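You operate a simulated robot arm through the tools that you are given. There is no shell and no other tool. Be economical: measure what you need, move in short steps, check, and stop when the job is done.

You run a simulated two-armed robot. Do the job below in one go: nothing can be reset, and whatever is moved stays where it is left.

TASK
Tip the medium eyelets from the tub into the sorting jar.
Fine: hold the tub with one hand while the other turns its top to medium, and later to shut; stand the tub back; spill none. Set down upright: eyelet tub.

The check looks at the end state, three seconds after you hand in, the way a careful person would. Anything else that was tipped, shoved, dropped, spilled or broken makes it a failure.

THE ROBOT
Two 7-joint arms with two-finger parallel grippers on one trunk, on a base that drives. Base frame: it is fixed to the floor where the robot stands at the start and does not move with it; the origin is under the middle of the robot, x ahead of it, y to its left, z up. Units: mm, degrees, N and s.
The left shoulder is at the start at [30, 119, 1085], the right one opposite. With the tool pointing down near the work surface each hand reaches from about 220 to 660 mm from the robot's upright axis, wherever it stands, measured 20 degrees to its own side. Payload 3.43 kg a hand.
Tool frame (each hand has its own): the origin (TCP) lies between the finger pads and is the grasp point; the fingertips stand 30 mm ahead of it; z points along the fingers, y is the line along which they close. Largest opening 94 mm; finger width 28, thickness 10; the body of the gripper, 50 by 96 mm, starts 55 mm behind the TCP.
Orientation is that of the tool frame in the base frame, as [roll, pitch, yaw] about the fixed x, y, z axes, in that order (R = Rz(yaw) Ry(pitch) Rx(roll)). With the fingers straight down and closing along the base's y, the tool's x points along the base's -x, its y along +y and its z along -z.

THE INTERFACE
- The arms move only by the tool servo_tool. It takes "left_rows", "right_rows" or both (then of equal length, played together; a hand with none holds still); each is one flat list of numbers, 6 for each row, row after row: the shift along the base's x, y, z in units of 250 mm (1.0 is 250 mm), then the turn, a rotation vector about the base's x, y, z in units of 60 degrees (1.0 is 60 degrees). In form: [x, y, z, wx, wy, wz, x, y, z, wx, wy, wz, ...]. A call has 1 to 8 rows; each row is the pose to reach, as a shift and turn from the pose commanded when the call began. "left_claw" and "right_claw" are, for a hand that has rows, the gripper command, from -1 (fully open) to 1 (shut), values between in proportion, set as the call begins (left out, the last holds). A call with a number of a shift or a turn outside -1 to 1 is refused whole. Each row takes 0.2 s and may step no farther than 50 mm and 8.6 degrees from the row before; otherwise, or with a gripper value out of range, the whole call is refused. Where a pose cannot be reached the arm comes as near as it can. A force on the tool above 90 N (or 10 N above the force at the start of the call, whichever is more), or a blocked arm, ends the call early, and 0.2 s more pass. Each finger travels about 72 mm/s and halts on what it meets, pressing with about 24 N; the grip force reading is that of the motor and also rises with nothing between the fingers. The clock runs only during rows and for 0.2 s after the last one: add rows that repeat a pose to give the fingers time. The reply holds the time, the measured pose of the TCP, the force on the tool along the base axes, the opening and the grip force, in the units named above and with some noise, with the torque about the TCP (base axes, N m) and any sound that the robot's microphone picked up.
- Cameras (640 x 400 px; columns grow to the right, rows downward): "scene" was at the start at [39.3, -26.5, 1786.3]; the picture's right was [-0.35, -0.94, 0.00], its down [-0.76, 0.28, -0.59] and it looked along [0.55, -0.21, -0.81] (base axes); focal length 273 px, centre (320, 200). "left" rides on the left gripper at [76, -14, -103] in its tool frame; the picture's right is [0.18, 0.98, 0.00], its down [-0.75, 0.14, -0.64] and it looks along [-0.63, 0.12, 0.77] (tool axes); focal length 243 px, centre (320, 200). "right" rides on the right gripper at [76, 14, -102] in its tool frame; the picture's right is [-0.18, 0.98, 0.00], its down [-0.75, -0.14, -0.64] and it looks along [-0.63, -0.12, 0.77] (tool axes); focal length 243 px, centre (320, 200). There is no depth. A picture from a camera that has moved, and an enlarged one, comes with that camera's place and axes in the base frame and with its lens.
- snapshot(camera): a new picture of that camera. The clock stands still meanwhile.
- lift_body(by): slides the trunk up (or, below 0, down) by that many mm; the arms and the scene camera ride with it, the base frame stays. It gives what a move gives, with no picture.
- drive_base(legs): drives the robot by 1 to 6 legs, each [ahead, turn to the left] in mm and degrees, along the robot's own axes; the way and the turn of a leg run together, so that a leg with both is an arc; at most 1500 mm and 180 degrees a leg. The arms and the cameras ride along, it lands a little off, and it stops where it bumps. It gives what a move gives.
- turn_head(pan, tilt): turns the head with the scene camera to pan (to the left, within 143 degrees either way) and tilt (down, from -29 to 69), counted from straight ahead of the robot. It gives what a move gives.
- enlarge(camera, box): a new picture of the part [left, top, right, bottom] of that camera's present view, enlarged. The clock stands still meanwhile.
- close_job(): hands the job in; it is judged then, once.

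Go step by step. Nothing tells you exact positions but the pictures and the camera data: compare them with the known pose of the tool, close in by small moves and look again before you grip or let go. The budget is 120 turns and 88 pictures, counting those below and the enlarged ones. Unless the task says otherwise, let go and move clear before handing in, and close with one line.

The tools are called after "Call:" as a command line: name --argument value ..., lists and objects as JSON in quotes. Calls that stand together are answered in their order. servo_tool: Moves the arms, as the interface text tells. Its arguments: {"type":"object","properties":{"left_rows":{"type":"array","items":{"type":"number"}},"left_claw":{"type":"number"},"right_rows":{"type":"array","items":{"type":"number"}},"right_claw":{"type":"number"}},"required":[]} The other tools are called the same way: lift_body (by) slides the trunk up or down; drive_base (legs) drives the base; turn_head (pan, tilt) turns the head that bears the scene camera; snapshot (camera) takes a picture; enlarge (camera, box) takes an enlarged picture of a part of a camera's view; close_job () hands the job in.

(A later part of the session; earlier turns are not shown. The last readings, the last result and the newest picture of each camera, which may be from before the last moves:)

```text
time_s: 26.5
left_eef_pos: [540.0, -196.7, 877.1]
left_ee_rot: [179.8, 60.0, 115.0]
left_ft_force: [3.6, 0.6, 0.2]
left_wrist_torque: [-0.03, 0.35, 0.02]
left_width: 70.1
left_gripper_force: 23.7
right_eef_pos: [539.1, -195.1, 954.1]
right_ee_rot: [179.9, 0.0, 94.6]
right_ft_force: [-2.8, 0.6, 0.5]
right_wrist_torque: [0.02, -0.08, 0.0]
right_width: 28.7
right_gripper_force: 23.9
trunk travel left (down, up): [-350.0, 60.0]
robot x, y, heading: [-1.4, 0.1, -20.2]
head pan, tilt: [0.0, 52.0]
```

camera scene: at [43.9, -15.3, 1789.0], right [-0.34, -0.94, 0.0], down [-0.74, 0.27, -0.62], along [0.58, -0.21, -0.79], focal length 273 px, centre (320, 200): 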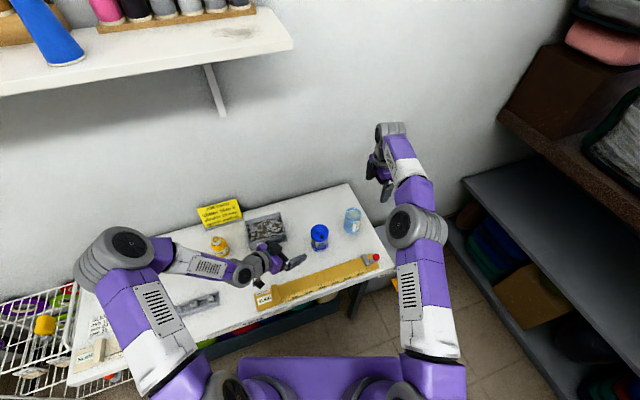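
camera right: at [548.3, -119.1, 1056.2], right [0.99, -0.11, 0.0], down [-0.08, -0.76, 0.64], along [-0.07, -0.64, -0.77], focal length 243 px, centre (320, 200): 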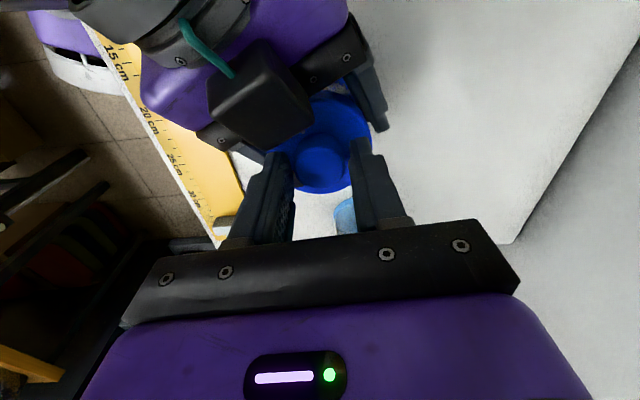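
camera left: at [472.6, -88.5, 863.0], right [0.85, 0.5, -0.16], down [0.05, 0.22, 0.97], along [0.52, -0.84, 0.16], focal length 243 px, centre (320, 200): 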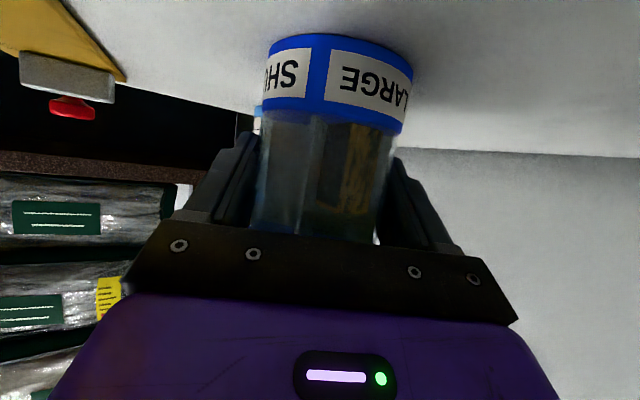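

Gripped again; I turn +45°, release and rotate back.

Call:
servo_tool --right_rows '[0, 0, 0, 0, 0, 0.125, 0, 0, 0, 0, 0, 0.25, 0, 0, 0, 0, 0, 0.375, 0, 0, 0, 0, 0, 0.5, 0, 0, 0, 0, 0, 0.625, 0, 0, 0, 0, 0, 0.75, 0, 0, 0, 0, 0, 0.75]'

Call:
servo_tool --right_rows '[0, 0, 0, 0, 0, 0, 0, 0, 0, 0, 0, -0.125, 0, 0, 0, 0, 0, -0.25, 0, 0, 0, 0, 0, -0.375, 0, 0, 0, 0, 0, -0.5, 0, 0, 0, 0, 0, -0.625, 0, 0, 0, 0, 0, -0.75, 0, 0, 0, 0, 0, -0.75]' --right_claw 0.22

Call:
snapshot --camera "right"

```text
time_s: 28.1
left_eef_pos: [541.5, -197.4, 878.6]
left_ee_rot: [179.9, 59.9, 114.9]
left_ft_force: [0.8, -0.8, 1.0]
left_wrist_torque: [-0.09, 0.17, 0.02]
left_width: 70.0
left_gripper_force: 24.1
right_eef_pos: [540.8, -195.2, 954.8]
right_ee_rot: [180.0, 0.1, 139.7]
right_ft_force: [-0.1, 1.2, -2.0]
right_wrist_torque: [0.15, -0.07, 0.0]
right_width: 28.6
right_gripper_force: 24.1
trunk travel left (down, up): [-350.0, 60.0]
robot x, y, heading: [-1.3, -1.2, -20.2]
head pan, tilt: [0.0, 52.0]
```

```text
time_s: 29.9
left_eef_pos: [541.0, -196.6, 877.5]
left_ee_rot: [179.9, 60.0, 115.0]
left_ft_force: [-0.1, 0.9, 0.9]
left_wrist_torque: [-0.08, 0.04, 0.0]
left_width: 69.8
left_gripper_force: 24.0
right_eef_pos: [539.4, -196.3, 954.1]
right_ee_rot: [-180.0, 0.0, 94.4]
right_ft_force: [0.5, 0.1, -0.2]
right_wrist_torque: [0.0, 0.0, 0.01]
right_width: 36.6
right_gripper_force: 0.0
trunk travel left (down, up): [-350.0, 60.0]
robot x, y, heading: [1.1, -0.4, -19.9]
head pan, tilt: [0.0, 52.0]
```

```text
51 pictures are left
camera right: at [548.4, -119.1, 1056.2], right [0.99, -0.11, 0.0], down [-0.08, -0.76, 0.64], along [-0.07, -0.64, -0.77], focal length 243 px, centre (320, 200)
```

right: 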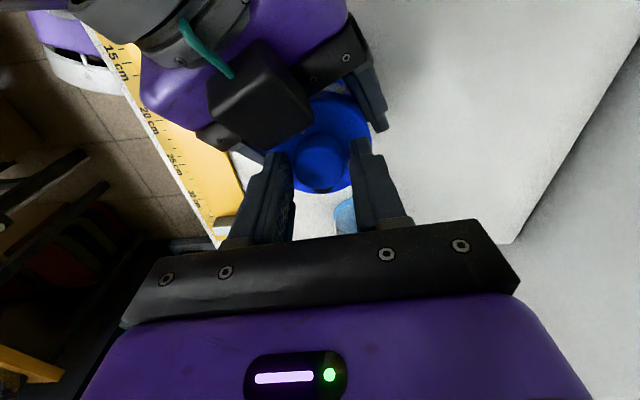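

The hole shows now at the SMALL side (-y), halfway. I go on with two more steps.

Call:
servo_tool --right_rows '[0, 0, 0, 0, 0, 0, 0, 0, 0, 0, 0, 0, 0, 0, 0, 0, 0, 0]' --right_claw 1

Call:
servo_tool --right_rows '[0, 0, 0, 0, 0, 0.125, 0, 0, 0, 0, 0, 0.25, 0, 0, 0, 0, 0, 0.375, 0, 0, 0, 0, 0, 0.5, 0, 0, 0, 0, 0, 0.625, 0, 0, 0, 0, 0, 0.75, 0, 0, 0, 0, 0, 0.75]'

Call:
servo_tool --right_rows '[0, 0, 0, 0, 0, 0, 0, 0, 0, 0, 0, -0.125, 0, 0, 0, 0, 0, -0.25, 0, 0, 0, 0, 0, -0.375, 0, 0, 0, 0, 0, -0.5, 0, 0, 0, 0, 0, -0.625, 0, 0, 0, 0, 0, -0.75, 0, 0, 0, 0, 0, -0.75]' --right_claw 0.22

Call:
servo_tool --right_rows '[0, 0, 0, 0, 0, 0, 0, 0, 0, 0, 0, 0, 0, 0, 0, 0, 0, 0]' --right_claw 1

Call:
servo_tool --right_rows '[0, 0, 0, 0, 0, 0.125, 0, 0, 0, 0, 0, 0.25, 0, 0, 0, 0, 0, 0.375, 0, 0, 0, 0, 0, 0.5, 0, 0, 0, 0, 0, 0.625, 0, 0, 0, 0, 0, 0.75, 0, 0, 0, 0, 0, 0.75]'

Call:
snapshot --camera "right"

```text
time_s: 30.7
left_eef_pos: [540.7, -197.3, 878.2]
left_ee_rot: [179.9, 59.9, 114.9]
left_ft_force: [1.1, -0.9, 0.4]
left_wrist_torque: [0.01, 0.15, -0.03]
left_width: 69.9
left_gripper_force: 23.7
right_eef_pos: [539.1, -196.0, 954.2]
right_ee_rot: [-180.0, -0.1, 94.5]
right_ft_force: [-2.4, 0.5, 0.7]
right_wrist_torque: [-0.04, 0.03, 0.02]
right_width: 28.5
right_gripper_force: 24.3
trunk travel left (down, up): [-350.0, 60.0]
robot x, y, heading: [1.2, 1.4, -20.0]
head pan, tilt: [0.0, 52.0]
```

```text
time_s: 32.3
left_eef_pos: [541.1, -197.0, 877.4]
left_ee_rot: [180.0, 60.1, 115.1]
left_ft_force: [0.5, -2.1, 2.0]
left_wrist_torque: [0.1, 0.04, -0.01]
left_width: 70.2
left_gripper_force: 23.9
right_eef_pos: [539.8, -195.0, 954.1]
right_ee_rot: [-180.0, 0.0, 139.7]
right_ft_force: [0.1, 2.2, -0.8]
right_wrist_torque: [0.09, -0.02, 0.01]
right_width: 28.7
right_gripper_force: 23.9
trunk travel left (down, up): [-350.0, 60.0]
robot x, y, heading: [-1.4, 2.8, -20.0]
head pan, tilt: [0.0, 52.0]
```

```text
time_s: 34.1
left_eef_pos: [540.3, -196.7, 878.3]
left_ee_rot: [179.9, 60.0, 114.9]
left_ft_force: [-1.0, 0.6, -0.3]
left_wrist_torque: [-0.06, 0.05, 0.02]
left_width: 70.0
left_gripper_force: 23.6
right_eef_pos: [538.9, -195.1, 955.0]
right_ee_rot: [179.9, 0.0, 94.4]
right_ft_force: [-1.0, -0.2, 0.1]
right_wrist_torque: [0.02, -0.01, 0.0]
right_width: 36.8
right_gripper_force: 0.0
trunk travel left (down, up): [-350.0, 60.0]
robot x, y, heading: [3.9, -2.0, -20.0]
head pan, tilt: [0.0, 52.0]
```

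```text
time_s: 34.9
left_eef_pos: [541.3, -196.0, 877.3]
left_ee_rot: [179.8, 60.0, 114.9]
left_ft_force: [2.2, -0.5, 0.7]
left_wrist_torque: [-0.01, 0.3, 0.02]
left_width: 70.0
left_gripper_force: 24.0
right_eef_pos: [540.0, -195.3, 954.4]
right_ee_rot: [180.0, -0.1, 94.5]
right_ft_force: [-2.6, 0.3, 0.8]
right_wrist_torque: [0.08, -0.08, 0.03]
right_width: 28.4
right_gripper_force: 23.9
trunk travel left (down, up): [-350.0, 60.0]
robot x, y, heading: [-0.7, 0.5, -19.8]
head pan, tilt: [0.0, 52.0]
```

```text
time_s: 36.5
left_eef_pos: [540.5, -196.8, 877.2]
left_ee_rot: [179.9, 60.1, 114.9]
left_ft_force: [1.8, -2.7, 0.0]
left_wrist_torque: [-0.03, 0.18, 0.01]
left_width: 69.9
left_gripper_force: 24.6
right_eef_pos: [539.3, -196.2, 954.1]
right_ee_rot: [-180.0, 0.0, 139.7]
right_ft_force: [-1.5, 3.3, 0.4]
right_wrist_torque: [0.22, -0.03, -0.02]
right_width: 28.8
right_gripper_force: 24.1
trunk travel left (down, up): [-350.0, 60.0]
robot x, y, heading: [0.8, 4.4, -19.9]
head pan, tilt: [0.0, 52.0]
```

```text
50 pictures are left
camera right: at [491.4, -136.2, 1056.2], right [0.78, 0.63, 0.0], down [0.48, -0.6, 0.64], along [0.4, -0.5, -0.77], focal length 243 px, centre (320, 200)
```

right: 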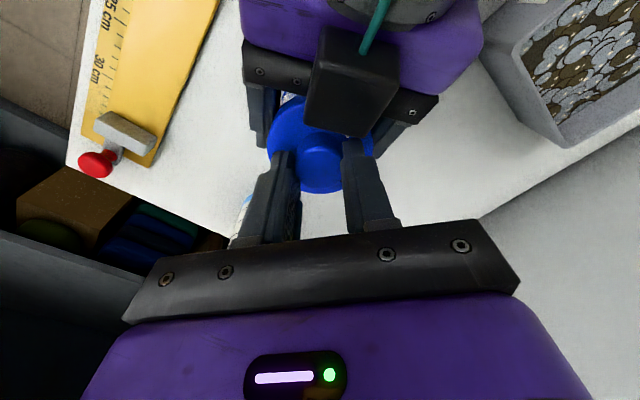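

I release the knob and raise the right hand to check the hole's place.

Call:
servo_tool --right_rows '[0, 0, 0, 0, 0, 0, 0, 0, 0.1, 0, 0, 0, 0, 0, 0.25, 0, 0, 0, 0, 0, 0.4, 0, 0, 0, 0, 0, 0.6, 0, 0, 0]' --right_claw 0.1

Call:
enlarge --camera "right" --box '[250, 20, 410, 140]'

```text
time_s: 37.7
left_eef_pos: [540.8, -196.5, 878.3]
left_ee_rot: [179.8, 60.0, 115.0]
left_ft_force: [-1.0, 0.9, 0.9]
left_wrist_torque: [-0.03, 0.01, -0.01]
left_width: 70.0
left_gripper_force: 24.3
right_eef_pos: [539.2, -195.6, 1105.0]
right_ee_rot: [180.0, -0.1, 139.6]
right_ft_force: [0.4, -0.5, 0.2]
right_wrist_torque: [0.0, 0.02, 0.01]
right_width: 42.2
right_gripper_force: 0.1
trunk travel left (down, up): [-350.0, 60.0]
robot x, y, heading: [1.6, -3.3, -19.8]
head pan, tilt: [0.0, 52.0]
```

```text
3.33 times, centred on (330, 80) of right
camera zoom: at [490.7, -135.9, 1207.4], right [0.78, 0.63, 0.0], down [0.48, -0.6, 0.64], along [0.4, -0.5, -0.77], focal length 809 px, centre (287, 600)
```

zoom: 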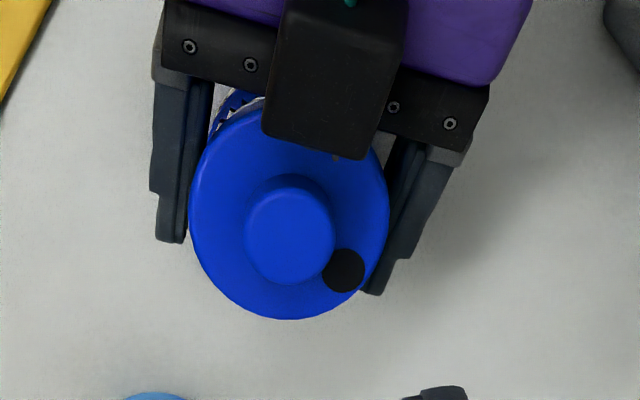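

The hole sits at the far side, over MEDIUM. Next I park the right hand to the right, turned so that its camera watches the jar.

Call:
servo_tool --right_rows '[-0.02, -0.08, 0.02, 0, 0, 0.08, -0.04, -0.16, 0.04, 0, 0, 0.16, -0.06, -0.24, 0.06, 0, 0, 0.24, -0.1, -0.34, 0.08, 0, 0, 0.32, -0.15, -0.44, 0.08, 0, 0, 0.4, -0.2, -0.54, 0.08, 0, 0, 0.48, -0.25, -0.64, 0.08, 0, 0, 0.56, -0.3, -0.74, 0.08, 0, 0, 0.64]'

Call:
servo_tool --right_rows '[-0.05, -0.06, 0, 0, 0, 0.08, -0.1, -0.12, 0, 0, 0, 0.16, -0.15, -0.18, 0, 0, 0, 0.24, -0.2, -0.24, 0, 0, 0, 0.32, -0.25, -0.3, 0, 0, 0, 0.4, -0.3, -0.36, 0, 0, 0, 0.48, -0.33, -0.4, 0, 0, 0, 0.56]'

Call:
snapshot --camera "right"

Call:
snapshot --camera "scene"

```text
time_s: 39.5
left_eef_pos: [540.8, -196.6, 877.4]
left_ee_rot: [179.8, 60.1, 114.8]
left_ft_force: [-0.9, -0.3, 0.4]
left_wrist_torque: [-0.07, 0.02, 0.0]
left_width: 70.1
left_gripper_force: 23.8
right_eef_pos: [465.3, -380.0, 1125.0]
right_ee_rot: [180.0, 0.1, 178.1]
right_ft_force: [0.1, 0.0, -0.3]
right_wrist_torque: [0.01, -0.04, 0.04]
right_width: 42.4
right_gripper_force: 0.0
trunk travel left (down, up): [-350.0, 60.0]
robot x, y, heading: [-0.4, -1.4, -20.0]
head pan, tilt: [0.0, 52.0]
```

```text
time_s: 41.1
left_eef_pos: [540.6, -197.0, 878.0]
left_ee_rot: [-179.9, 60.0, 114.9]
left_ft_force: [-0.5, 0.2, 0.4]
left_wrist_torque: [0.01, 0.02, 0.01]
left_width: 70.2
left_gripper_force: 24.2
right_eef_pos: [382.3, -481.0, 1124.7]
right_ee_rot: [-179.9, 0.1, -148.3]
right_ft_force: [-1.1, 0.6, 0.0]
right_wrist_torque: [0.0, 0.01, 0.0]
right_width: 42.3
right_gripper_force: 0.1
trunk travel left (down, up): [-350.0, 60.0]
robot x, y, heading: [2.3, -3.6, -20.1]
head pan, tilt: [0.0, 52.0]
```

```text
48 pictures are left
camera right: at [310.3, -509.5, 1226.0], right [-0.36, 0.93, 0.0], down [0.72, 0.28, 0.64], along [0.6, 0.23, -0.77], focal length 243 px, centre (320, 200)
```

right: 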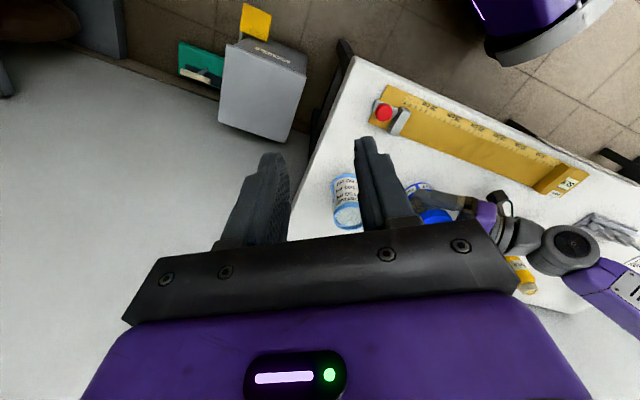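

```text
47 pictures are left
camera scene: at [43.1, -16.4, 1789.0], right [-0.34, -0.94, 0.0], down [-0.74, 0.27, -0.62], along [0.58, -0.21, -0.79], focal length 273 px, centre (320, 200)
```

scene: 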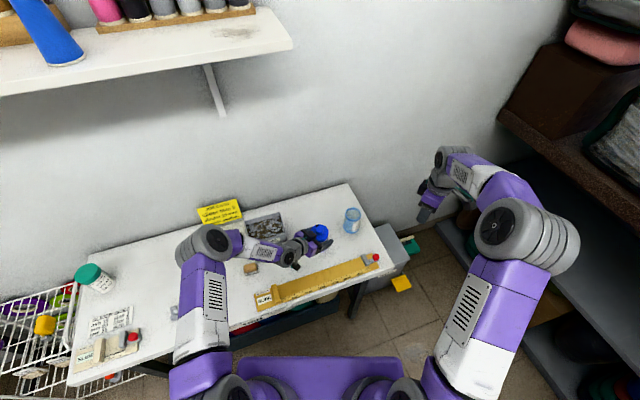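

Call:
enlarge --camera "scene" --box '[290, 190, 380, 255]'

```text
6.15 times, centred on (335, 222) of scene
camera zoom: at [43.1, -16.4, 1789.0], right [-0.34, -0.94, 0.0], down [-0.74, 0.27, -0.62], along [0.58, -0.21, -0.79], focal length 1679 px, centre (228, 62)
```

zoom: 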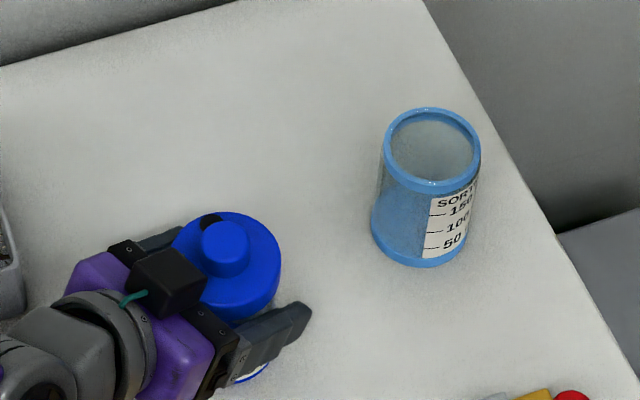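

The hole is squarely at heading 0 (MEDIUM) and the jar rim at (575,-351,914). I lift the tub straight up.

Call:
servo_tool --left_rows '[0, 0, 0.06, 0, 0, 0, 0, 0, 0.15, 0, 0, 0, 0, 0, 0.25, 0, 0, 0, 0, 0, 0.35, 0, 0, 0, 0, 0, 0.45, 0, 0, 0, 0, 0, 0.5, 0, 0, 0]'

Call:
enlarge --camera "scene" --box '[270, 170, 390, 250]'

```text
time_s: 42.5
left_eef_pos: [540.5, -197.2, 1002.6]
left_ee_rot: [179.9, 60.0, 114.8]
left_ft_force: [0.0, 0.6, -1.7]
left_wrist_torque: [0.0, 0.02, -0.02]
left_width: 69.9
left_gripper_force: 23.8
right_eef_pos: [382.1, -480.2, 1124.2]
right_ee_rot: [180.0, 0.0, -148.4]
right_ft_force: [-0.3, 0.3, -0.4]
right_wrist_torque: [-0.03, 0.01, -0.04]
right_width: 42.3
right_gripper_force: 0.2
trunk travel left (down, up): [-350.0, 60.0]
robot x, y, heading: [-1.2, -2.5, -19.9]
head pan, tilt: [0.0, 52.0]
```

```text
5.00 times, centred on (330, 210) of scene
camera zoom: at [43.3, -16.3, 1789.0], right [-0.34, -0.94, 0.0], down [-0.74, 0.27, -0.62], along [0.58, -0.21, -0.79], focal length 1364 px, centre (270, 150)
```

zoom: 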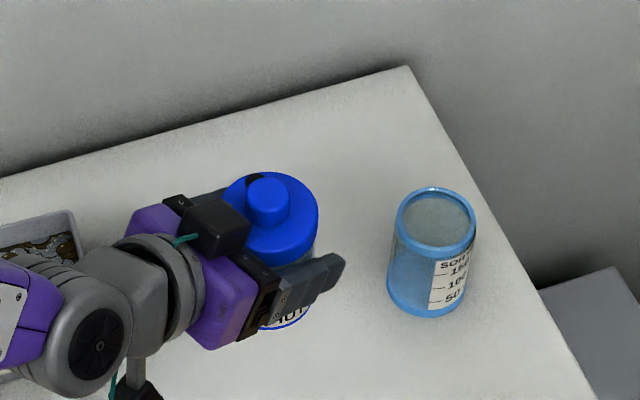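

The tub hangs upright and firm. I carry it slowly to beside/over the jar.

Call:
servo_tool --left_rows '[0, -0.07, 0, 0, 0, 0, -0.002, -0.17, 0, 0, 0, 0, -0.004, -0.28, 0, 0, 0, 0, -0.006, -0.39, 0, 0, 0, 0, -0.008, -0.5, 0, 0, 0, 0, -0.01, -0.6, 0, 0, 0, 0, -0.01, -0.67, 0, 0, 0, 0, -0.01, -0.692, 0, 0, 0, 0]'

Call:
snapshot --camera "right"

```text
time_s: 44.3
left_eef_pos: [538.3, -369.2, 1001.3]
left_ee_rot: [179.9, 60.0, 114.8]
left_ft_force: [-0.2, -0.1, -1.3]
left_wrist_torque: [0.02, 0.01, -0.02]
left_width: 70.1
left_gripper_force: 24.2
right_eef_pos: [382.4, -481.0, 1123.3]
right_ee_rot: [179.9, 0.1, -148.4]
right_ft_force: [0.2, 0.6, 0.2]
right_wrist_torque: [0.05, 0.01, -0.01]
right_width: 42.2
right_gripper_force: 0.0
trunk travel left (down, up): [-350.0, 60.0]
robot x, y, heading: [-2.5, 3.1, -20.1]
head pan, tilt: [0.0, 52.0]
```

```text
44 pictures are left
camera right: at [310.7, -509.1, 1226.0], right [-0.36, 0.93, 0.0], down [0.72, 0.27, 0.64], along [0.6, 0.23, -0.77], focal length 243 px, centre (320, 200)
```

right: 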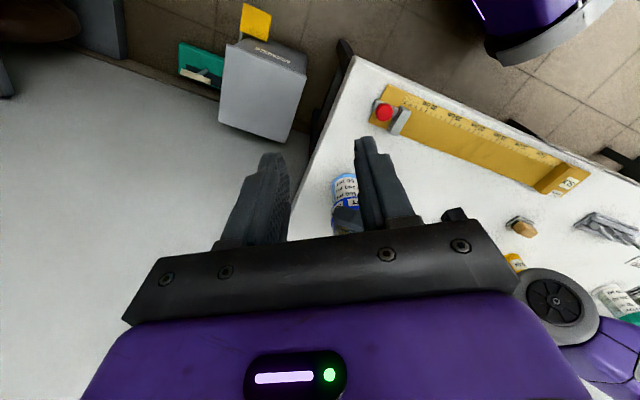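

I start tilting, 48° first, keeping the hole above the jar.

Call:
servo_tool --left_rows '[0, 0, 0, -0.0644, 0.0703, 0.0301, 0, 0, 0, -0.1288, 0.1406, 0.0602, 0, -0.005, 0, -0.1932, 0.2109, 0.0903, 0, -0.01, 0, -0.2576, 0.2812, 0.1204, 0, -0.01, -0.01, -0.322, 0.3515, 0.1505, -0.002, -0.014, -0.02, -0.3864, 0.4218, 0.1806, -0.004, -0.018, -0.03, -0.4508, 0.4921, 0.2107, -0.005, -0.018, -0.044, -0.5152, 0.5624, 0.2408]'

Call:
enlarge --camera "scene" --box '[290, 160, 410, 240]'

```text
time_s: 46.1
left_eef_pos: [536.9, -374.3, 992.0]
left_ee_rot: [-109.0, 41.8, -171.2]
left_ft_force: [0.3, 0.8, -0.6]
left_wrist_torque: [0.01, -0.02, 0.0]
left_width: 70.0
left_gripper_force: 23.9
right_eef_pos: [382.6, -481.3, 1122.5]
right_ee_rot: [-180.0, 0.0, -148.4]
right_ft_force: [-0.5, -0.1, -0.2]
right_wrist_torque: [0.04, 0.0, 0.0]
right_width: 42.3
right_gripper_force: 0.0
trunk travel left (down, up): [-350.0, 60.0]
robot x, y, heading: [0.4, 0.3, -19.9]
head pan, tilt: [0.0, 52.0]
```

```text
5.00 times, centred on (350, 200) of scene
camera zoom: at [43.6, -16.1, 1789.0], right [-0.34, -0.94, 0.0], down [-0.74, 0.27, -0.62], along [0.58, -0.21, -0.79], focal length 1364 px, centre (170, 200)
```

zoom: 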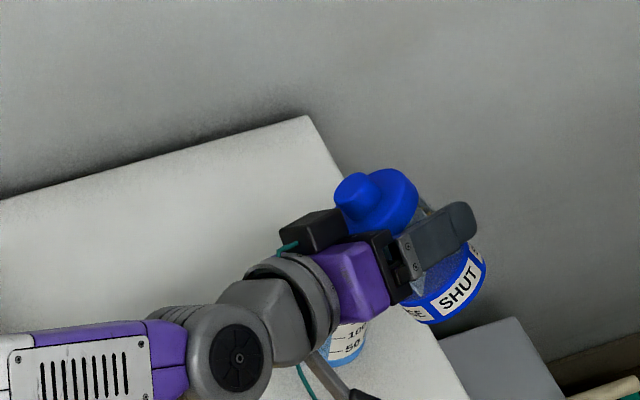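

Pose is as planned; the hole is right above the jar. Next 48°.

Call:
servo_tool --left_rows '[0.002, -0.006, -0.015, -0.0644, 0.0703, 0.0301, 0.004, -0.013, -0.03, -0.1288, 0.1406, 0.0602, 0.006, -0.02, -0.045, -0.1932, 0.2109, 0.0903, 0.008, -0.026, -0.06, -0.2576, 0.2812, 0.1204, 0.014, -0.03, -0.068, -0.322, 0.3515, 0.1505, 0.02, -0.034, -0.075, -0.3864, 0.4218, 0.1806, 0.027, -0.038, -0.082, -0.4508, 0.4921, 0.2107, 0.033, -0.042, -0.088, -0.5152, 0.5624, 0.2408]'

Call:
enlarge --camera "scene" --box '[290, 160, 410, 240]'

Call:
snapshot --camera "left"

```text
time_s: 47.9
left_eef_pos: [544.4, -384.6, 968.8]
left_ee_rot: [-90.8, -0.8, -149.0]
left_ft_force: [-0.1, -0.1, -1.2]
left_wrist_torque: [-0.02, 0.02, 0.0]
left_width: 70.1
left_gripper_force: 24.5
right_eef_pos: [382.4, -480.8, 1123.3]
right_ee_rot: [-179.9, 0.0, -148.4]
right_ft_force: [0.0, -0.2, 0.0]
right_wrist_torque: [0.01, 0.02, -0.01]
right_width: 42.3
right_gripper_force: 0.1
trunk travel left (down, up): [-350.0, 60.0]
robot x, y, heading: [-2.0, -0.0, -20.3]
head pan, tilt: [0.0, 52.0]
```

```text
5.00 times, centred on (350, 200) of scene
camera zoom: at [43.4, -16.5, 1789.0], right [-0.34, -0.94, 0.0], down [-0.74, 0.27, -0.62], along [0.58, -0.21, -0.79], focal length 1364 px, centre (170, 200)
```

zoom: 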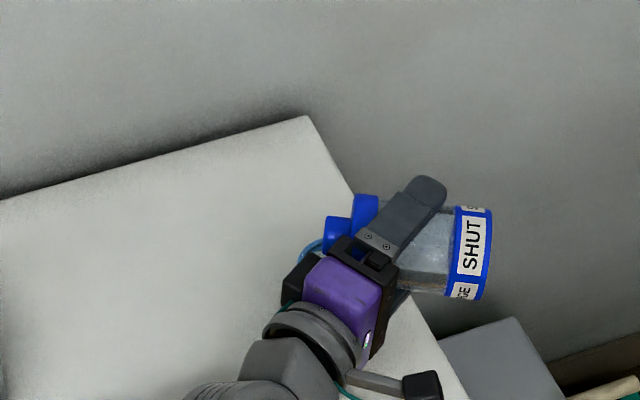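

```text
41 pictures are left
camera left: at [426.2, -337.0, 986.1], right [-0.18, -0.09, -0.98], down [0.31, 0.94, -0.14], along [0.93, -0.33, -0.14], focal length 243 px, centre (320, 200)
```

left: 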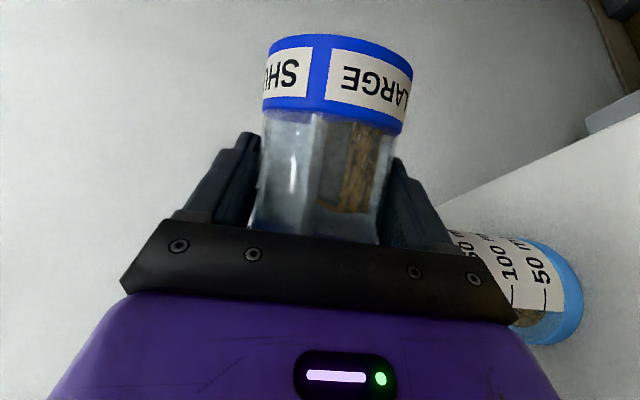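

The left camera shows eyelets already falling into the jar. I finish the tilt, then check.

Call:
servo_tool --left_rows '[0.014, 0.009, 0.004, -0.0644, 0.0703, 0.0301, 0.028, 0.018, 0.008, -0.1288, 0.1406, 0.0602, 0.042, 0.027, 0.012, -0.1932, 0.2109, 0.0903, 0.056, 0.036, 0.016, -0.2576, 0.2812, 0.1204, 0.071, 0.046, 0.019, -0.322, 0.3515, 0.1505, 0.086, 0.056, 0.022, -0.3864, 0.4218, 0.1806, 0.101, 0.066, 0.025, -0.4508, 0.4921, 0.2107, 0.116, 0.076, 0.028, -0.5152, 0.5624, 0.2408]'

Call:
enlarge --camera "scene" --box '[290, 160, 410, 240]'

Call:
snapshot --camera "left"

```text
time_s: 49.7
left_eef_pos: [573.8, -365.8, 976.5]
left_ee_rot: [-86.7, -46.1, -135.3]
left_ft_force: [-0.3, 0.1, 0.2]
left_wrist_torque: [-0.01, 0.02, 0.0]
left_width: 70.1
left_gripper_force: 24.2
right_eef_pos: [382.6, -481.6, 1124.3]
right_ee_rot: [-180.0, 0.0, -148.5]
right_ft_force: [0.3, 0.0, -0.1]
right_wrist_torque: [-0.01, -0.01, -0.02]
right_width: 42.4
right_gripper_force: 0.1
trunk travel left (down, up): [-350.0, 60.0]
robot x, y, heading: [-0.4, -1.1, -20.2]
head pan, tilt: [0.0, 52.0]
```

```text
5.00 times, centred on (350, 200) of scene
camera zoom: at [43.4, -16.3, 1789.0], right [-0.34, -0.94, 0.0], down [-0.74, 0.27, -0.62], along [0.58, -0.21, -0.79], focal length 1364 px, centre (170, 200)
```

zoom: 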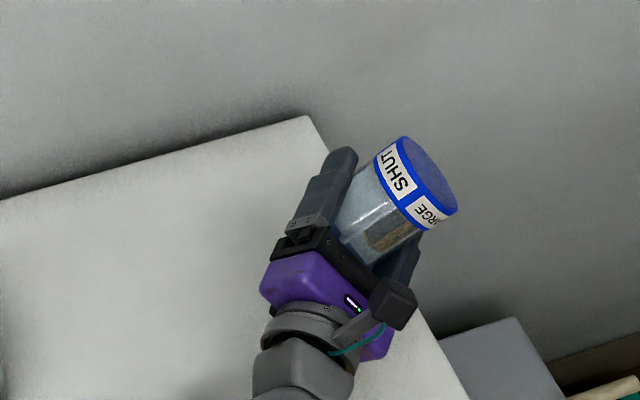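

```text
39 pictures are left
camera left: at [467.2, -325.4, 1037.4], right [-0.56, -0.63, -0.55], down [-0.16, 0.73, -0.67], along [0.81, -0.28, -0.51], focal length 243 px, centre (320, 200)
```

left: 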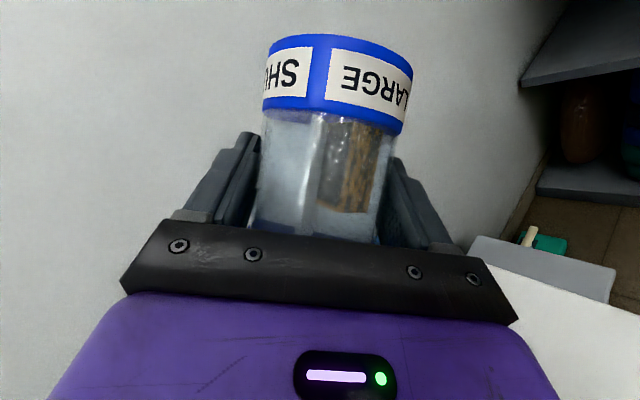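

Fully tipped. I hold and give it small jiggles so that all comes out, then look from the right camera.

Call:
servo_tool --left_rows '[0, 0, 0, 0, 0, 0, 0, 0, 0.012, 0, 0, 0, 0, 0, 0, 0, 0, 0, 0, 0, 0.012, 0, 0, 0, 0, 0, 0, 0, 0, 0, 0, 0, 0.012, 0, 0, 0, 0, 0, 0, 0, 0, 0, 0, 0, 0, 0, 0, 0]'

Call:
enlarge --camera "right" --box '[280, 130, 440, 240]'

```text
time_s: 51.5
left_eef_pos: [573.4, -366.8, 976.6]
left_ee_rot: [-86.8, -46.1, -135.5]
left_ft_force: [0.0, -1.0, -1.1]
left_wrist_torque: [0.04, -0.01, -0.01]
left_width: 70.2
left_gripper_force: 23.2
right_eef_pos: [383.0, -481.4, 1124.5]
right_ee_rot: [-179.9, 0.0, -148.5]
right_ft_force: [-0.3, 0.7, -0.3]
right_wrist_torque: [-0.03, -0.01, 0.01]
right_width: 42.2
right_gripper_force: 0.0
trunk travel left (down, up): [-350.0, 60.0]
robot x, y, heading: [1.1, 3.9, -19.8]
head pan, tilt: [0.0, 52.0]
```

```text
3.64 times, centred on (360, 185) of right
camera zoom: at [310.7, -509.1, 1226.0], right [-0.36, 0.93, 0.0], down [0.72, 0.27, 0.64], along [0.6, 0.23, -0.77], focal length 882 px, centre (174, 254)
```

zoom: 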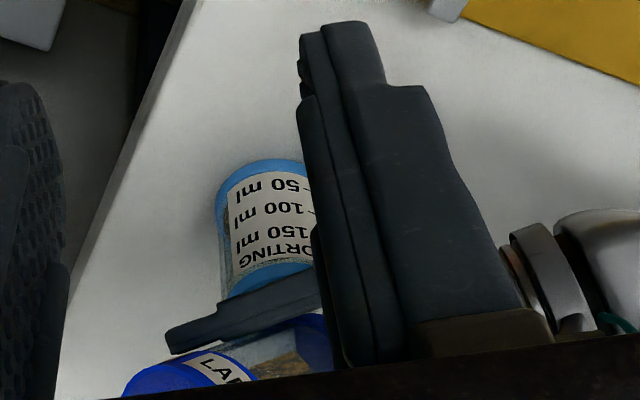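

Call:
servo_tool --right_rows '[0, 0, 0, 0, 0, 0.1, 0, 0, 0, 0, 0, 0.2, 0, 0, 0, 0, 0, 0.25]' --right_claw -1

Call:
enlarge --camera "right" --box '[240, 130, 440, 240]'

```text
time_s: 52.3
left_eef_pos: [574.1, -365.5, 975.4]
left_ee_rot: [-86.8, -46.1, -135.5]
left_ft_force: [-0.4, -1.4, -0.7]
left_wrist_torque: [0.0, 0.02, 0.0]
left_width: 69.8
left_gripper_force: 23.8
right_eef_pos: [383.5, -481.4, 1122.8]
right_ee_rot: [-180.0, 0.0, -133.3]
right_ft_force: [-0.3, -0.4, 0.0]
right_wrist_torque: [-0.01, 0.0, 0.02]
right_width: 94.1
right_gripper_force: 0.0
trunk travel left (down, up): [-350.0, 60.0]
robot x, y, heading: [0.5, 1.2, -20.0]
head pan, tilt: [0.0, 52.0]
```

```text
3.20 times, centred on (340, 185) of right
camera zoom: at [320.1, -527.0, 1225.8], right [-0.59, 0.81, 0.0], down [0.62, 0.45, 0.64], along [0.52, 0.38, -0.77], focal length 776 px, centre (256, 248)
```

zoom: 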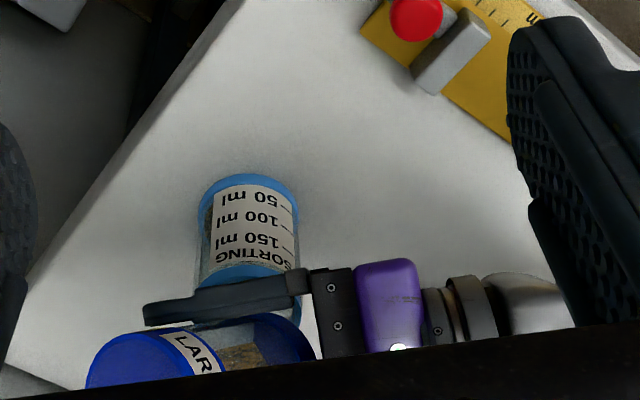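

Nothing spilled. I turn the tub back upright along the same path.

Call:
servo_tool --left_rows '[-0.015, -0.01, -0.003, 0.0644, -0.0703, -0.0301, -0.03, -0.02, -0.006, 0.1288, -0.1406, -0.0602, -0.045, -0.03, -0.009, 0.1932, -0.2109, -0.0903, -0.06, -0.04, -0.012, 0.2576, -0.2812, -0.1204, -0.074, -0.049, -0.016, 0.322, -0.3515, -0.1505, -0.088, -0.058, -0.02, 0.3864, -0.4218, -0.1806, -0.102, -0.067, -0.024, 0.4508, -0.4921, -0.2107, -0.116, -0.076, -0.028, 0.5152, -0.5624, -0.2408]'

Call:
servo_tool --left_rows '[-0.006, 0.004, 0.006, 0.0644, -0.0703, -0.0301, -0.013, 0.008, 0.013, 0.1288, -0.1406, -0.0602, -0.019, 0.012, 0.02, 0.1932, -0.2109, -0.0903, -0.025, 0.016, 0.028, 0.2576, -0.2812, -0.1204, -0.027, 0.022, 0.043, 0.322, -0.3515, -0.1505, -0.029, 0.029, 0.058, 0.3864, -0.4218, -0.1806, -0.031, 0.036, 0.073, 0.4508, -0.4921, -0.2107, -0.033, 0.042, 0.088, 0.5152, -0.5624, -0.2408]'

Call:
servo_tool --left_rows '[0, 0, 0.014, 0.0644, -0.0703, -0.0301, 0, 0, 0.024, 0.1288, -0.1406, -0.0602, 0, 0.005, 0.034, 0.1932, -0.2109, -0.0903, 0, 0.01, 0.044, 0.2576, -0.2812, -0.1204, 0, 0.01, 0.044, 0.322, -0.3515, -0.1505, 0.002, 0.014, 0.044, 0.3864, -0.4218, -0.1806, 0.004, 0.018, 0.044, 0.4508, -0.4921, -0.2107, 0.005, 0.018, 0.044, 0.5152, -0.5624, -0.2408]'

Call:
enlarge --camera "scene" --box '[290, 160, 410, 250]'

```text
time_s: 54.1
left_eef_pos: [544.0, -385.2, 968.5]
left_ee_rot: [-90.9, -0.6, -149.1]
left_ft_force: [-0.1, -0.1, -0.3]
left_wrist_torque: [-0.01, 0.0, 0.0]
left_width: 70.2
left_gripper_force: 24.4
right_eef_pos: [382.5, -479.4, 1123.6]
right_ee_rot: [-180.0, 0.0, -133.4]
right_ft_force: [-0.3, 0.0, 0.6]
right_wrist_torque: [-0.01, 0.0, 0.02]
right_width: 94.0
right_gripper_force: 0.1
trunk travel left (down, up): [-350.0, 60.0]
robot x, y, heading: [-1.4, 3.2, -20.1]
head pan, tilt: [0.0, 52.0]
```

```text
time_s: 55.9
left_eef_pos: [536.2, -374.9, 990.3]
left_ee_rot: [-109.2, 42.0, -171.5]
left_ft_force: [0.0, -0.6, -1.2]
left_wrist_torque: [-0.03, -0.01, 0.01]
left_width: 70.1
left_gripper_force: 24.4
right_eef_pos: [382.8, -480.2, 1124.0]
right_ee_rot: [180.0, 0.0, -133.4]
right_ft_force: [0.0, -0.3, 0.3]
right_wrist_torque: [0.01, 0.02, 0.01]
right_width: 93.9
right_gripper_force: 0.1
trunk travel left (down, up): [-350.0, 60.0]
robot x, y, heading: [0.9, -2.3, -20.1]
head pan, tilt: [0.0, 52.0]
```

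```text
time_s: 57.7
left_eef_pos: [537.5, -370.4, 1001.5]
left_ee_rot: [179.7, 60.0, 114.8]
left_ft_force: [-0.2, -0.4, -0.1]
left_wrist_torque: [0.01, 0.0, 0.0]
left_width: 70.2
left_gripper_force: 23.8
right_eef_pos: [382.4, -481.4, 1123.2]
right_ee_rot: [180.0, 0.0, -133.4]
right_ft_force: [1.5, -0.5, 0.0]
right_wrist_torque: [-0.01, -0.04, 0.0]
right_width: 94.0
right_gripper_force: 0.0
trunk travel left (down, up): [-350.0, 60.0]
robot x, y, heading: [0.1, 0.7, -20.0]
head pan, tilt: [0.0, 52.0]
```

```text
4.44 times, centred on (350, 205) of scene
camera zoom: at [43.1, -16.6, 1789.0], right [-0.34, -0.94, 0.0], down [-0.74, 0.27, -0.62], along [0.58, -0.21, -0.79], focal length 1212 px, centre (187, 178)
```

zoom: 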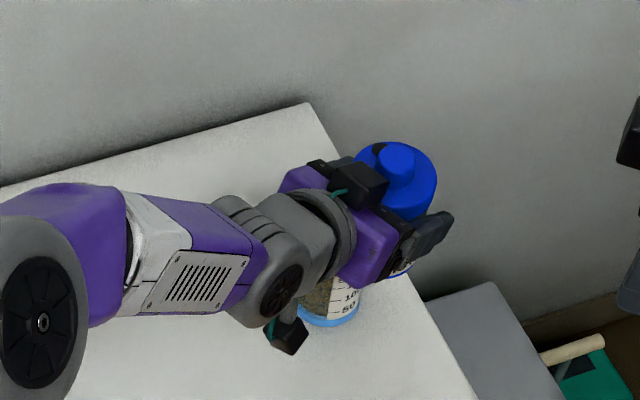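

The jar now holds eyelets up to about 100 ml. I carry the tub back above its spot, and bring the right camera round to see the medium compartment.

Call:
servo_tool --left_rows '[0, 0.05, 0, 0, 0, 0, 0.002, 0.14, 0, 0, 0, 0, 0.004, 0.25, 0, 0, 0, 0, 0.006, 0.36, 0, 0, 0, 0, 0.008, 0.47, 0, 0, 0, 0, 0.01, 0.58, 0, 0, 0, 0, 0.01, 0.66, 0, 0, 0, 0, 0.01, 0.692, 0, 0, 0, 0]'

Call:
servo_tool --right_rows '[0.109, 0.04, 0, 0, 0, 0.12, 0.218, 0.08, 0, 0, 0, 0.24, 0.327, 0.12, 0, 0, 0, 0.36, 0.436, 0.16, 0, 0, 0, 0.48, 0.545, 0.2, 0, 0, 0, 0.6, 0.654, 0.24, 0, 0, 0, 0.72, 0.763, 0.28, 0, 0, 0, 0.84, 0.872, 0.32, 0, 0, 0, 0.96]'

Call:
snapshot --camera "right"

```text
time_s: 59.5
left_eef_pos: [539.4, -196.9, 1004.0]
left_ee_rot: [179.9, 60.0, 114.8]
left_ft_force: [0.0, -1.4, -0.5]
left_wrist_torque: [0.0, -0.01, -0.01]
left_width: 70.1
left_gripper_force: 24.1
right_eef_pos: [383.2, -480.8, 1124.9]
right_ee_rot: [180.0, 0.0, -133.3]
right_ft_force: [0.0, 0.5, 0.3]
right_wrist_torque: [0.0, 0.0, 0.01]
right_width: 94.2
right_gripper_force: 0.1
trunk travel left (down, up): [-350.0, 60.0]
robot x, y, heading: [1.6, 1.6, -19.7]
head pan, tilt: [0.0, 52.0]
```

```text
time_s: 61.3
left_eef_pos: [538.7, -196.4, 1003.1]
left_ee_rot: [179.9, 60.0, 115.0]
left_ft_force: [0.2, 0.9, -0.8]
left_wrist_torque: [0.01, 0.05, 0.04]
left_width: 70.0
left_gripper_force: 23.7
right_eef_pos: [530.8, -382.2, 1113.6]
right_ee_rot: [-180.0, 0.1, -76.8]
right_ft_force: [0.6, 1.0, -0.3]
right_wrist_torque: [-0.01, -0.03, 0.02]
right_width: 94.0
right_gripper_force: 0.0
right hand out of reach, approached as far as the arm can: row 6, 7, 8
trunk travel left (down, up): [-350.0, 60.0]
robot x, y, heading: [2.5, 2.0, -20.1]
head pan, tilt: [0.0, 52.0]
```

```text
35 pictures are left
camera right: at [533.9, -461.0, 1214.9], right [-1.0, -0.04, 0.0], down [-0.03, 0.77, 0.64], along [-0.03, 0.64, -0.77], focal length 243 px, centre (320, 200)
```

right: 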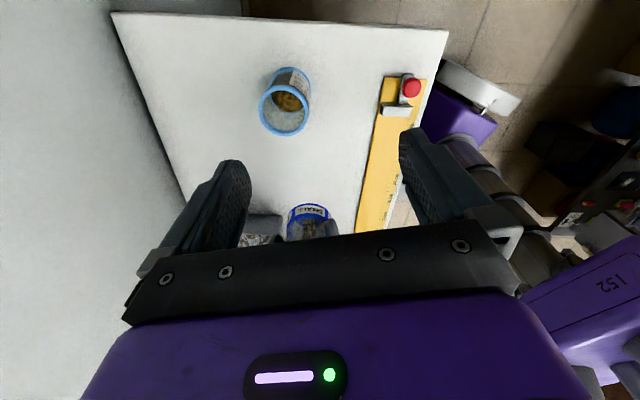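

The eyelets lie in the jar and the table is clean. I lower the tub to its place.

Call:
servo_tool --left_rows '[0, 0, -0.1, 0, 0, 0, 0, 0, -0.2, 0, 0, 0, 0, 0, -0.3, 0, 0, 0, 0, 0, -0.4, 0, 0, 0, 0, 0, -0.46, 0, 0, 0, 0, 0, -0.485, 0, 0, 0, 0, 0, -0.5, 0, 0, 0]'

Call:
enlarge --camera "right" --box '[230, 50, 390, 240]'

```text
time_s: 62.9
left_eef_pos: [540.7, -195.8, 879.3]
left_ee_rot: [179.7, 60.2, 114.9]
left_ft_force: [-0.3, 0.6, 2.7]
left_wrist_torque: [-0.02, 0.14, 0.01]
left_width: 70.0
left_gripper_force: 24.7
right_eef_pos: [530.6, -383.5, 1112.8]
right_ee_rot: [179.9, 0.0, -77.0]
right_ft_force: [0.3, 0.6, 0.2]
right_wrist_torque: [0.02, -0.03, -0.03]
right_width: 93.9
right_gripper_force: 0.0
trunk travel left (down, up): [-350.0, 60.0]
robot x, y, heading: [0.1, -0.4, -19.9]
head pan, tilt: [0.0, 52.0]
```

```text
2.11 times, centred on (310, 145) of right
camera zoom: at [534.1, -461.6, 1214.9], right [-1.0, -0.04, 0.0], down [-0.03, 0.77, 0.64], along [-0.03, 0.64, -0.77], focal length 511 px, centre (341, 316)
```

zoom: 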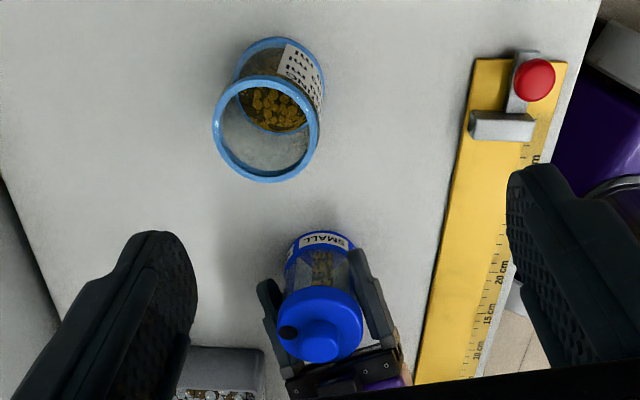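

Call:
enlarge --camera "right" --box '[290, 160, 330, 190]'

```text
13.33 times, centred on (310, 175) of right
camera zoom: at [534.1, -461.6, 1214.9], right [-1.0, -0.04, 0.0], down [-0.03, 0.77, 0.64], along [-0.03, 0.64, -0.77], focal length 3235 px, centre (453, 533)
```

zoom: 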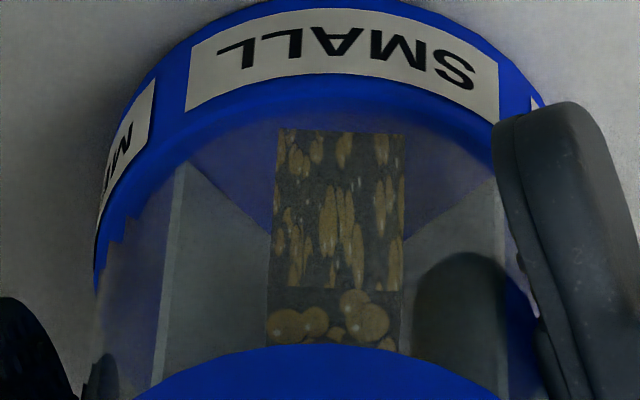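

MEDIUM's compartment is empty. Now the right hand goes back above the knob to turn the cap clockwise to SHUT.

Call:
servo_tool --right_rows '[-0.03, 0.03, 0, 0, 0, -0.12, -0.06, 0.06, 0, 0, 0, -0.24, -0.09, 0.09, 0, 0, 0, -0.36, -0.12, 0.12, 0, 0, 0, -0.48, -0.15, 0.15, 0, 0, 0, -0.6, -0.18, 0.18, 0, 0, 0, -0.72, -0.19, 0.2, 0, 0, 0, -0.84, -0.2, 0.2, 0, 0, 0, -0.96]' --right_claw 0.2

```text
time_s: 64.7
left_eef_pos: [540.9, -196.4, 877.5]
left_ee_rot: [179.8, 60.0, 114.9]
left_ft_force: [1.7, -0.9, 6.4]
left_wrist_torque: [-0.12, 0.06, 0.07]
left_width: 70.1
left_gripper_force: 24.2
right_eef_pos: [480.8, -335.4, 1113.0]
right_ee_rot: [-180.0, 0.0, -133.6]
right_ft_force: [1.1, 0.4, 0.3]
right_wrist_torque: [-0.01, 0.04, 0.0]
right_width: 37.8
right_gripper_force: 0.0
trunk travel left (down, up): [-350.0, 60.0]
robot x, y, heading: [-0.8, -0.6, -20.0]
head pan, tilt: [0.0, 52.0]
```

Call:
servo_tool --right_rows '[0.02, 0.05, 0, 0, 0, -0.12, 0.04, 0.1, 0, 0, 0, -0.24, 0.06, 0.15, 0, 0, 0, -0.36, 0.08, 0.2, 0, 0, 0, -0.48, 0.1, 0.25, 0, 0, 0, -0.6, 0.12, 0.28, 0, 0, 0, -0.724]'

Call:
servo_tool --right_rows '[0.02, 0.05, 0, 0, 0, -0.12, 0.04, 0.1, 0, 0, 0, -0.24, 0.06, 0.15, 0, 0, 0, -0.36, 0.08, 0.2, -0.05, 0, 0, -0.48, 0.1, 0.25, -0.15, 0, 0, -0.6, 0.117, 0.277, -0.25, 0, 0, -0.724]'

Call:
snapshot --camera "right"

```text
time_s: 66.1
left_eef_pos: [539.5, -195.5, 879.2]
left_ee_rot: [179.9, 59.9, 114.9]
left_ft_force: [1.8, 0.6, 7.4]
left_wrist_torque: [-0.14, 0.02, -0.01]
left_width: 70.1
left_gripper_force: 24.1
right_eef_pos: [510.6, -264.5, 1112.1]
right_ee_rot: [-179.9, 0.0, -176.9]
right_ft_force: [-0.1, 0.7, 0.2]
right_wrist_torque: [-0.01, 0.0, -0.02]
right_width: 37.8
right_gripper_force: 0.0
trunk travel left (down, up): [-350.0, 60.0]
robot x, y, heading: [0.9, 0.1, -19.9]
head pan, tilt: [0.0, 52.0]
```

```text
time_s: 67.5
left_eef_pos: [540.6, -196.3, 878.6]
left_ee_rot: [179.8, 60.0, 114.9]
left_ft_force: [1.8, 0.5, 7.7]
left_wrist_torque: [-0.02, 0.03, 0.01]
left_width: 70.2
left_gripper_force: 23.8
right_eef_pos: [539.8, -195.8, 1051.5]
right_ee_rot: [180.0, 0.1, 139.5]
right_ft_force: [0.0, 0.3, 1.0]
right_wrist_torque: [0.01, 0.0, -0.01]
right_width: 37.6
right_gripper_force: 0.1
trunk travel left (down, up): [-350.0, 60.0]
robot x, y, heading: [2.5, -0.1, -20.0]
head pan, tilt: [0.0, 52.0]
```

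```text
32 pictures are left
camera right: at [491.8, -135.4, 1152.5], right [0.78, 0.63, 0.0], down [0.48, -0.6, 0.64], along [0.4, -0.5, -0.77], focal length 243 px, centre (320, 200)
```

right: 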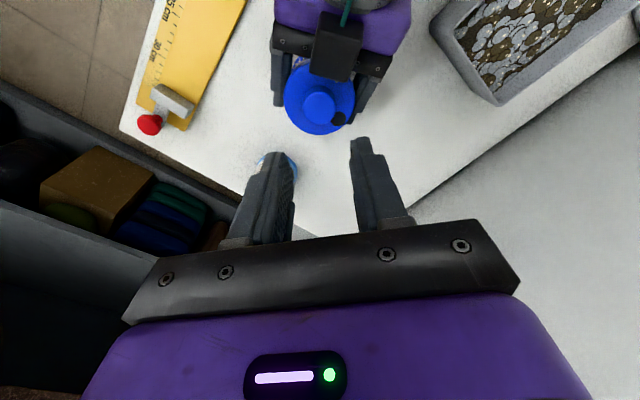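

Call:
servo_tool --right_rows '[0, 0.001, -0.12, 0, 0, 0, 0, 0.001, -0.24, 0, 0, 0, 0, 0.001, -0.32, 0, 0, 0, 0, 0.001, -0.388, 0, 0, 0]'

Call:
servo_tool --right_rows '[0, 0, 0, 0, 0, 0, 0, 0, 0, 0, 0, 0, 0, 0, 0, 0, 0, 0]' --right_claw 1

Call:
servo_tool --right_rows '[0, 0, 0, 0, 0, -0.125, 0, 0, 0, 0, 0, -0.25, 0, 0, 0, 0, 0, -0.375, 0, 0, 0, 0, 0, -0.5, 0, 0, 0, 0, 0, -0.625, 0, 0, 0, 0, 0, -0.75, 0, 0, 0, 0, 0, -0.75]'

Call:
snapshot --camera "right"

```text
time_s: 68.5
left_eef_pos: [539.9, -195.8, 877.7]
left_ee_rot: [179.9, 60.0, 114.9]
left_ft_force: [-0.7, 1.1, 6.9]
left_wrist_torque: [-0.02, 0.12, 0.01]
left_width: 70.1
left_gripper_force: 23.6
right_eef_pos: [541.1, -195.9, 953.0]
right_ee_rot: [-180.0, 0.0, 139.7]
right_ft_force: [0.6, 0.8, -0.6]
right_wrist_torque: [0.01, 0.01, 0.03]
right_width: 37.5
right_gripper_force: 0.0
trunk travel left (down, up): [-350.0, 60.0]
robot x, y, heading: [-0.7, -0.4, -19.9]
head pan, tilt: [0.0, 52.0]
```

```text
time_s: 69.3
left_eef_pos: [539.4, -196.3, 877.7]
left_ee_rot: [179.9, 60.1, 114.8]
left_ft_force: [-1.0, 1.2, 6.8]
left_wrist_torque: [-0.17, 0.18, 0.0]
left_width: 70.0
left_gripper_force: 23.6
right_eef_pos: [540.3, -195.7, 954.2]
right_ee_rot: [180.0, 0.1, 139.7]
right_ft_force: [0.7, -2.4, -0.4]
right_wrist_torque: [0.06, -0.12, 0.01]
right_width: 28.5
right_gripper_force: 23.9
trunk travel left (down, up): [-350.0, 60.0]
robot x, y, heading: [-0.5, 3.6, -20.1]
head pan, tilt: [0.0, 52.0]
```

```text
time_s: 70.9
left_eef_pos: [540.1, -195.8, 878.9]
left_ee_rot: [179.8, 60.0, 114.9]
left_ft_force: [3.3, 3.9, 3.6]
left_wrist_torque: [-0.26, 0.1, 0.09]
left_width: 70.2
left_gripper_force: 23.8
right_eef_pos: [540.4, -196.0, 952.6]
right_ee_rot: [180.0, 0.0, 94.6]
right_ft_force: [-4.3, -5.4, 2.3]
right_wrist_torque: [-0.09, 0.26, -0.01]
right_width: 28.6
right_gripper_force: 23.7
trunk travel left (down, up): [-350.0, 60.0]
robot x, y, heading: [-1.1, 1.7, -19.6]
head pan, tilt: [0.0, 52.0]
```

```text
31 pictures are left
camera right: at [548.2, -119.6, 1055.5], right [0.99, -0.11, 0.0], down [-0.08, -0.76, 0.64], along [-0.07, -0.64, -0.77], focal length 243 px, centre (320, 200)
```

right: 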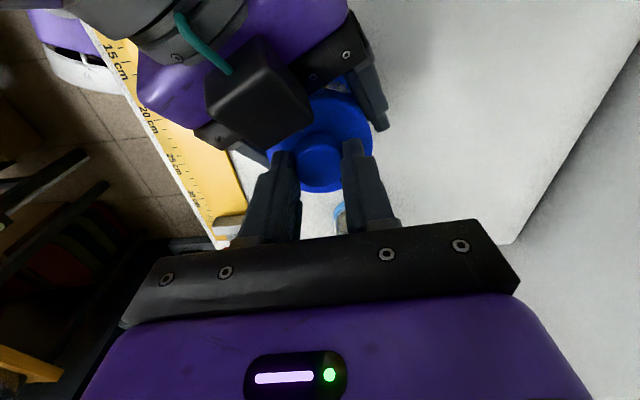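

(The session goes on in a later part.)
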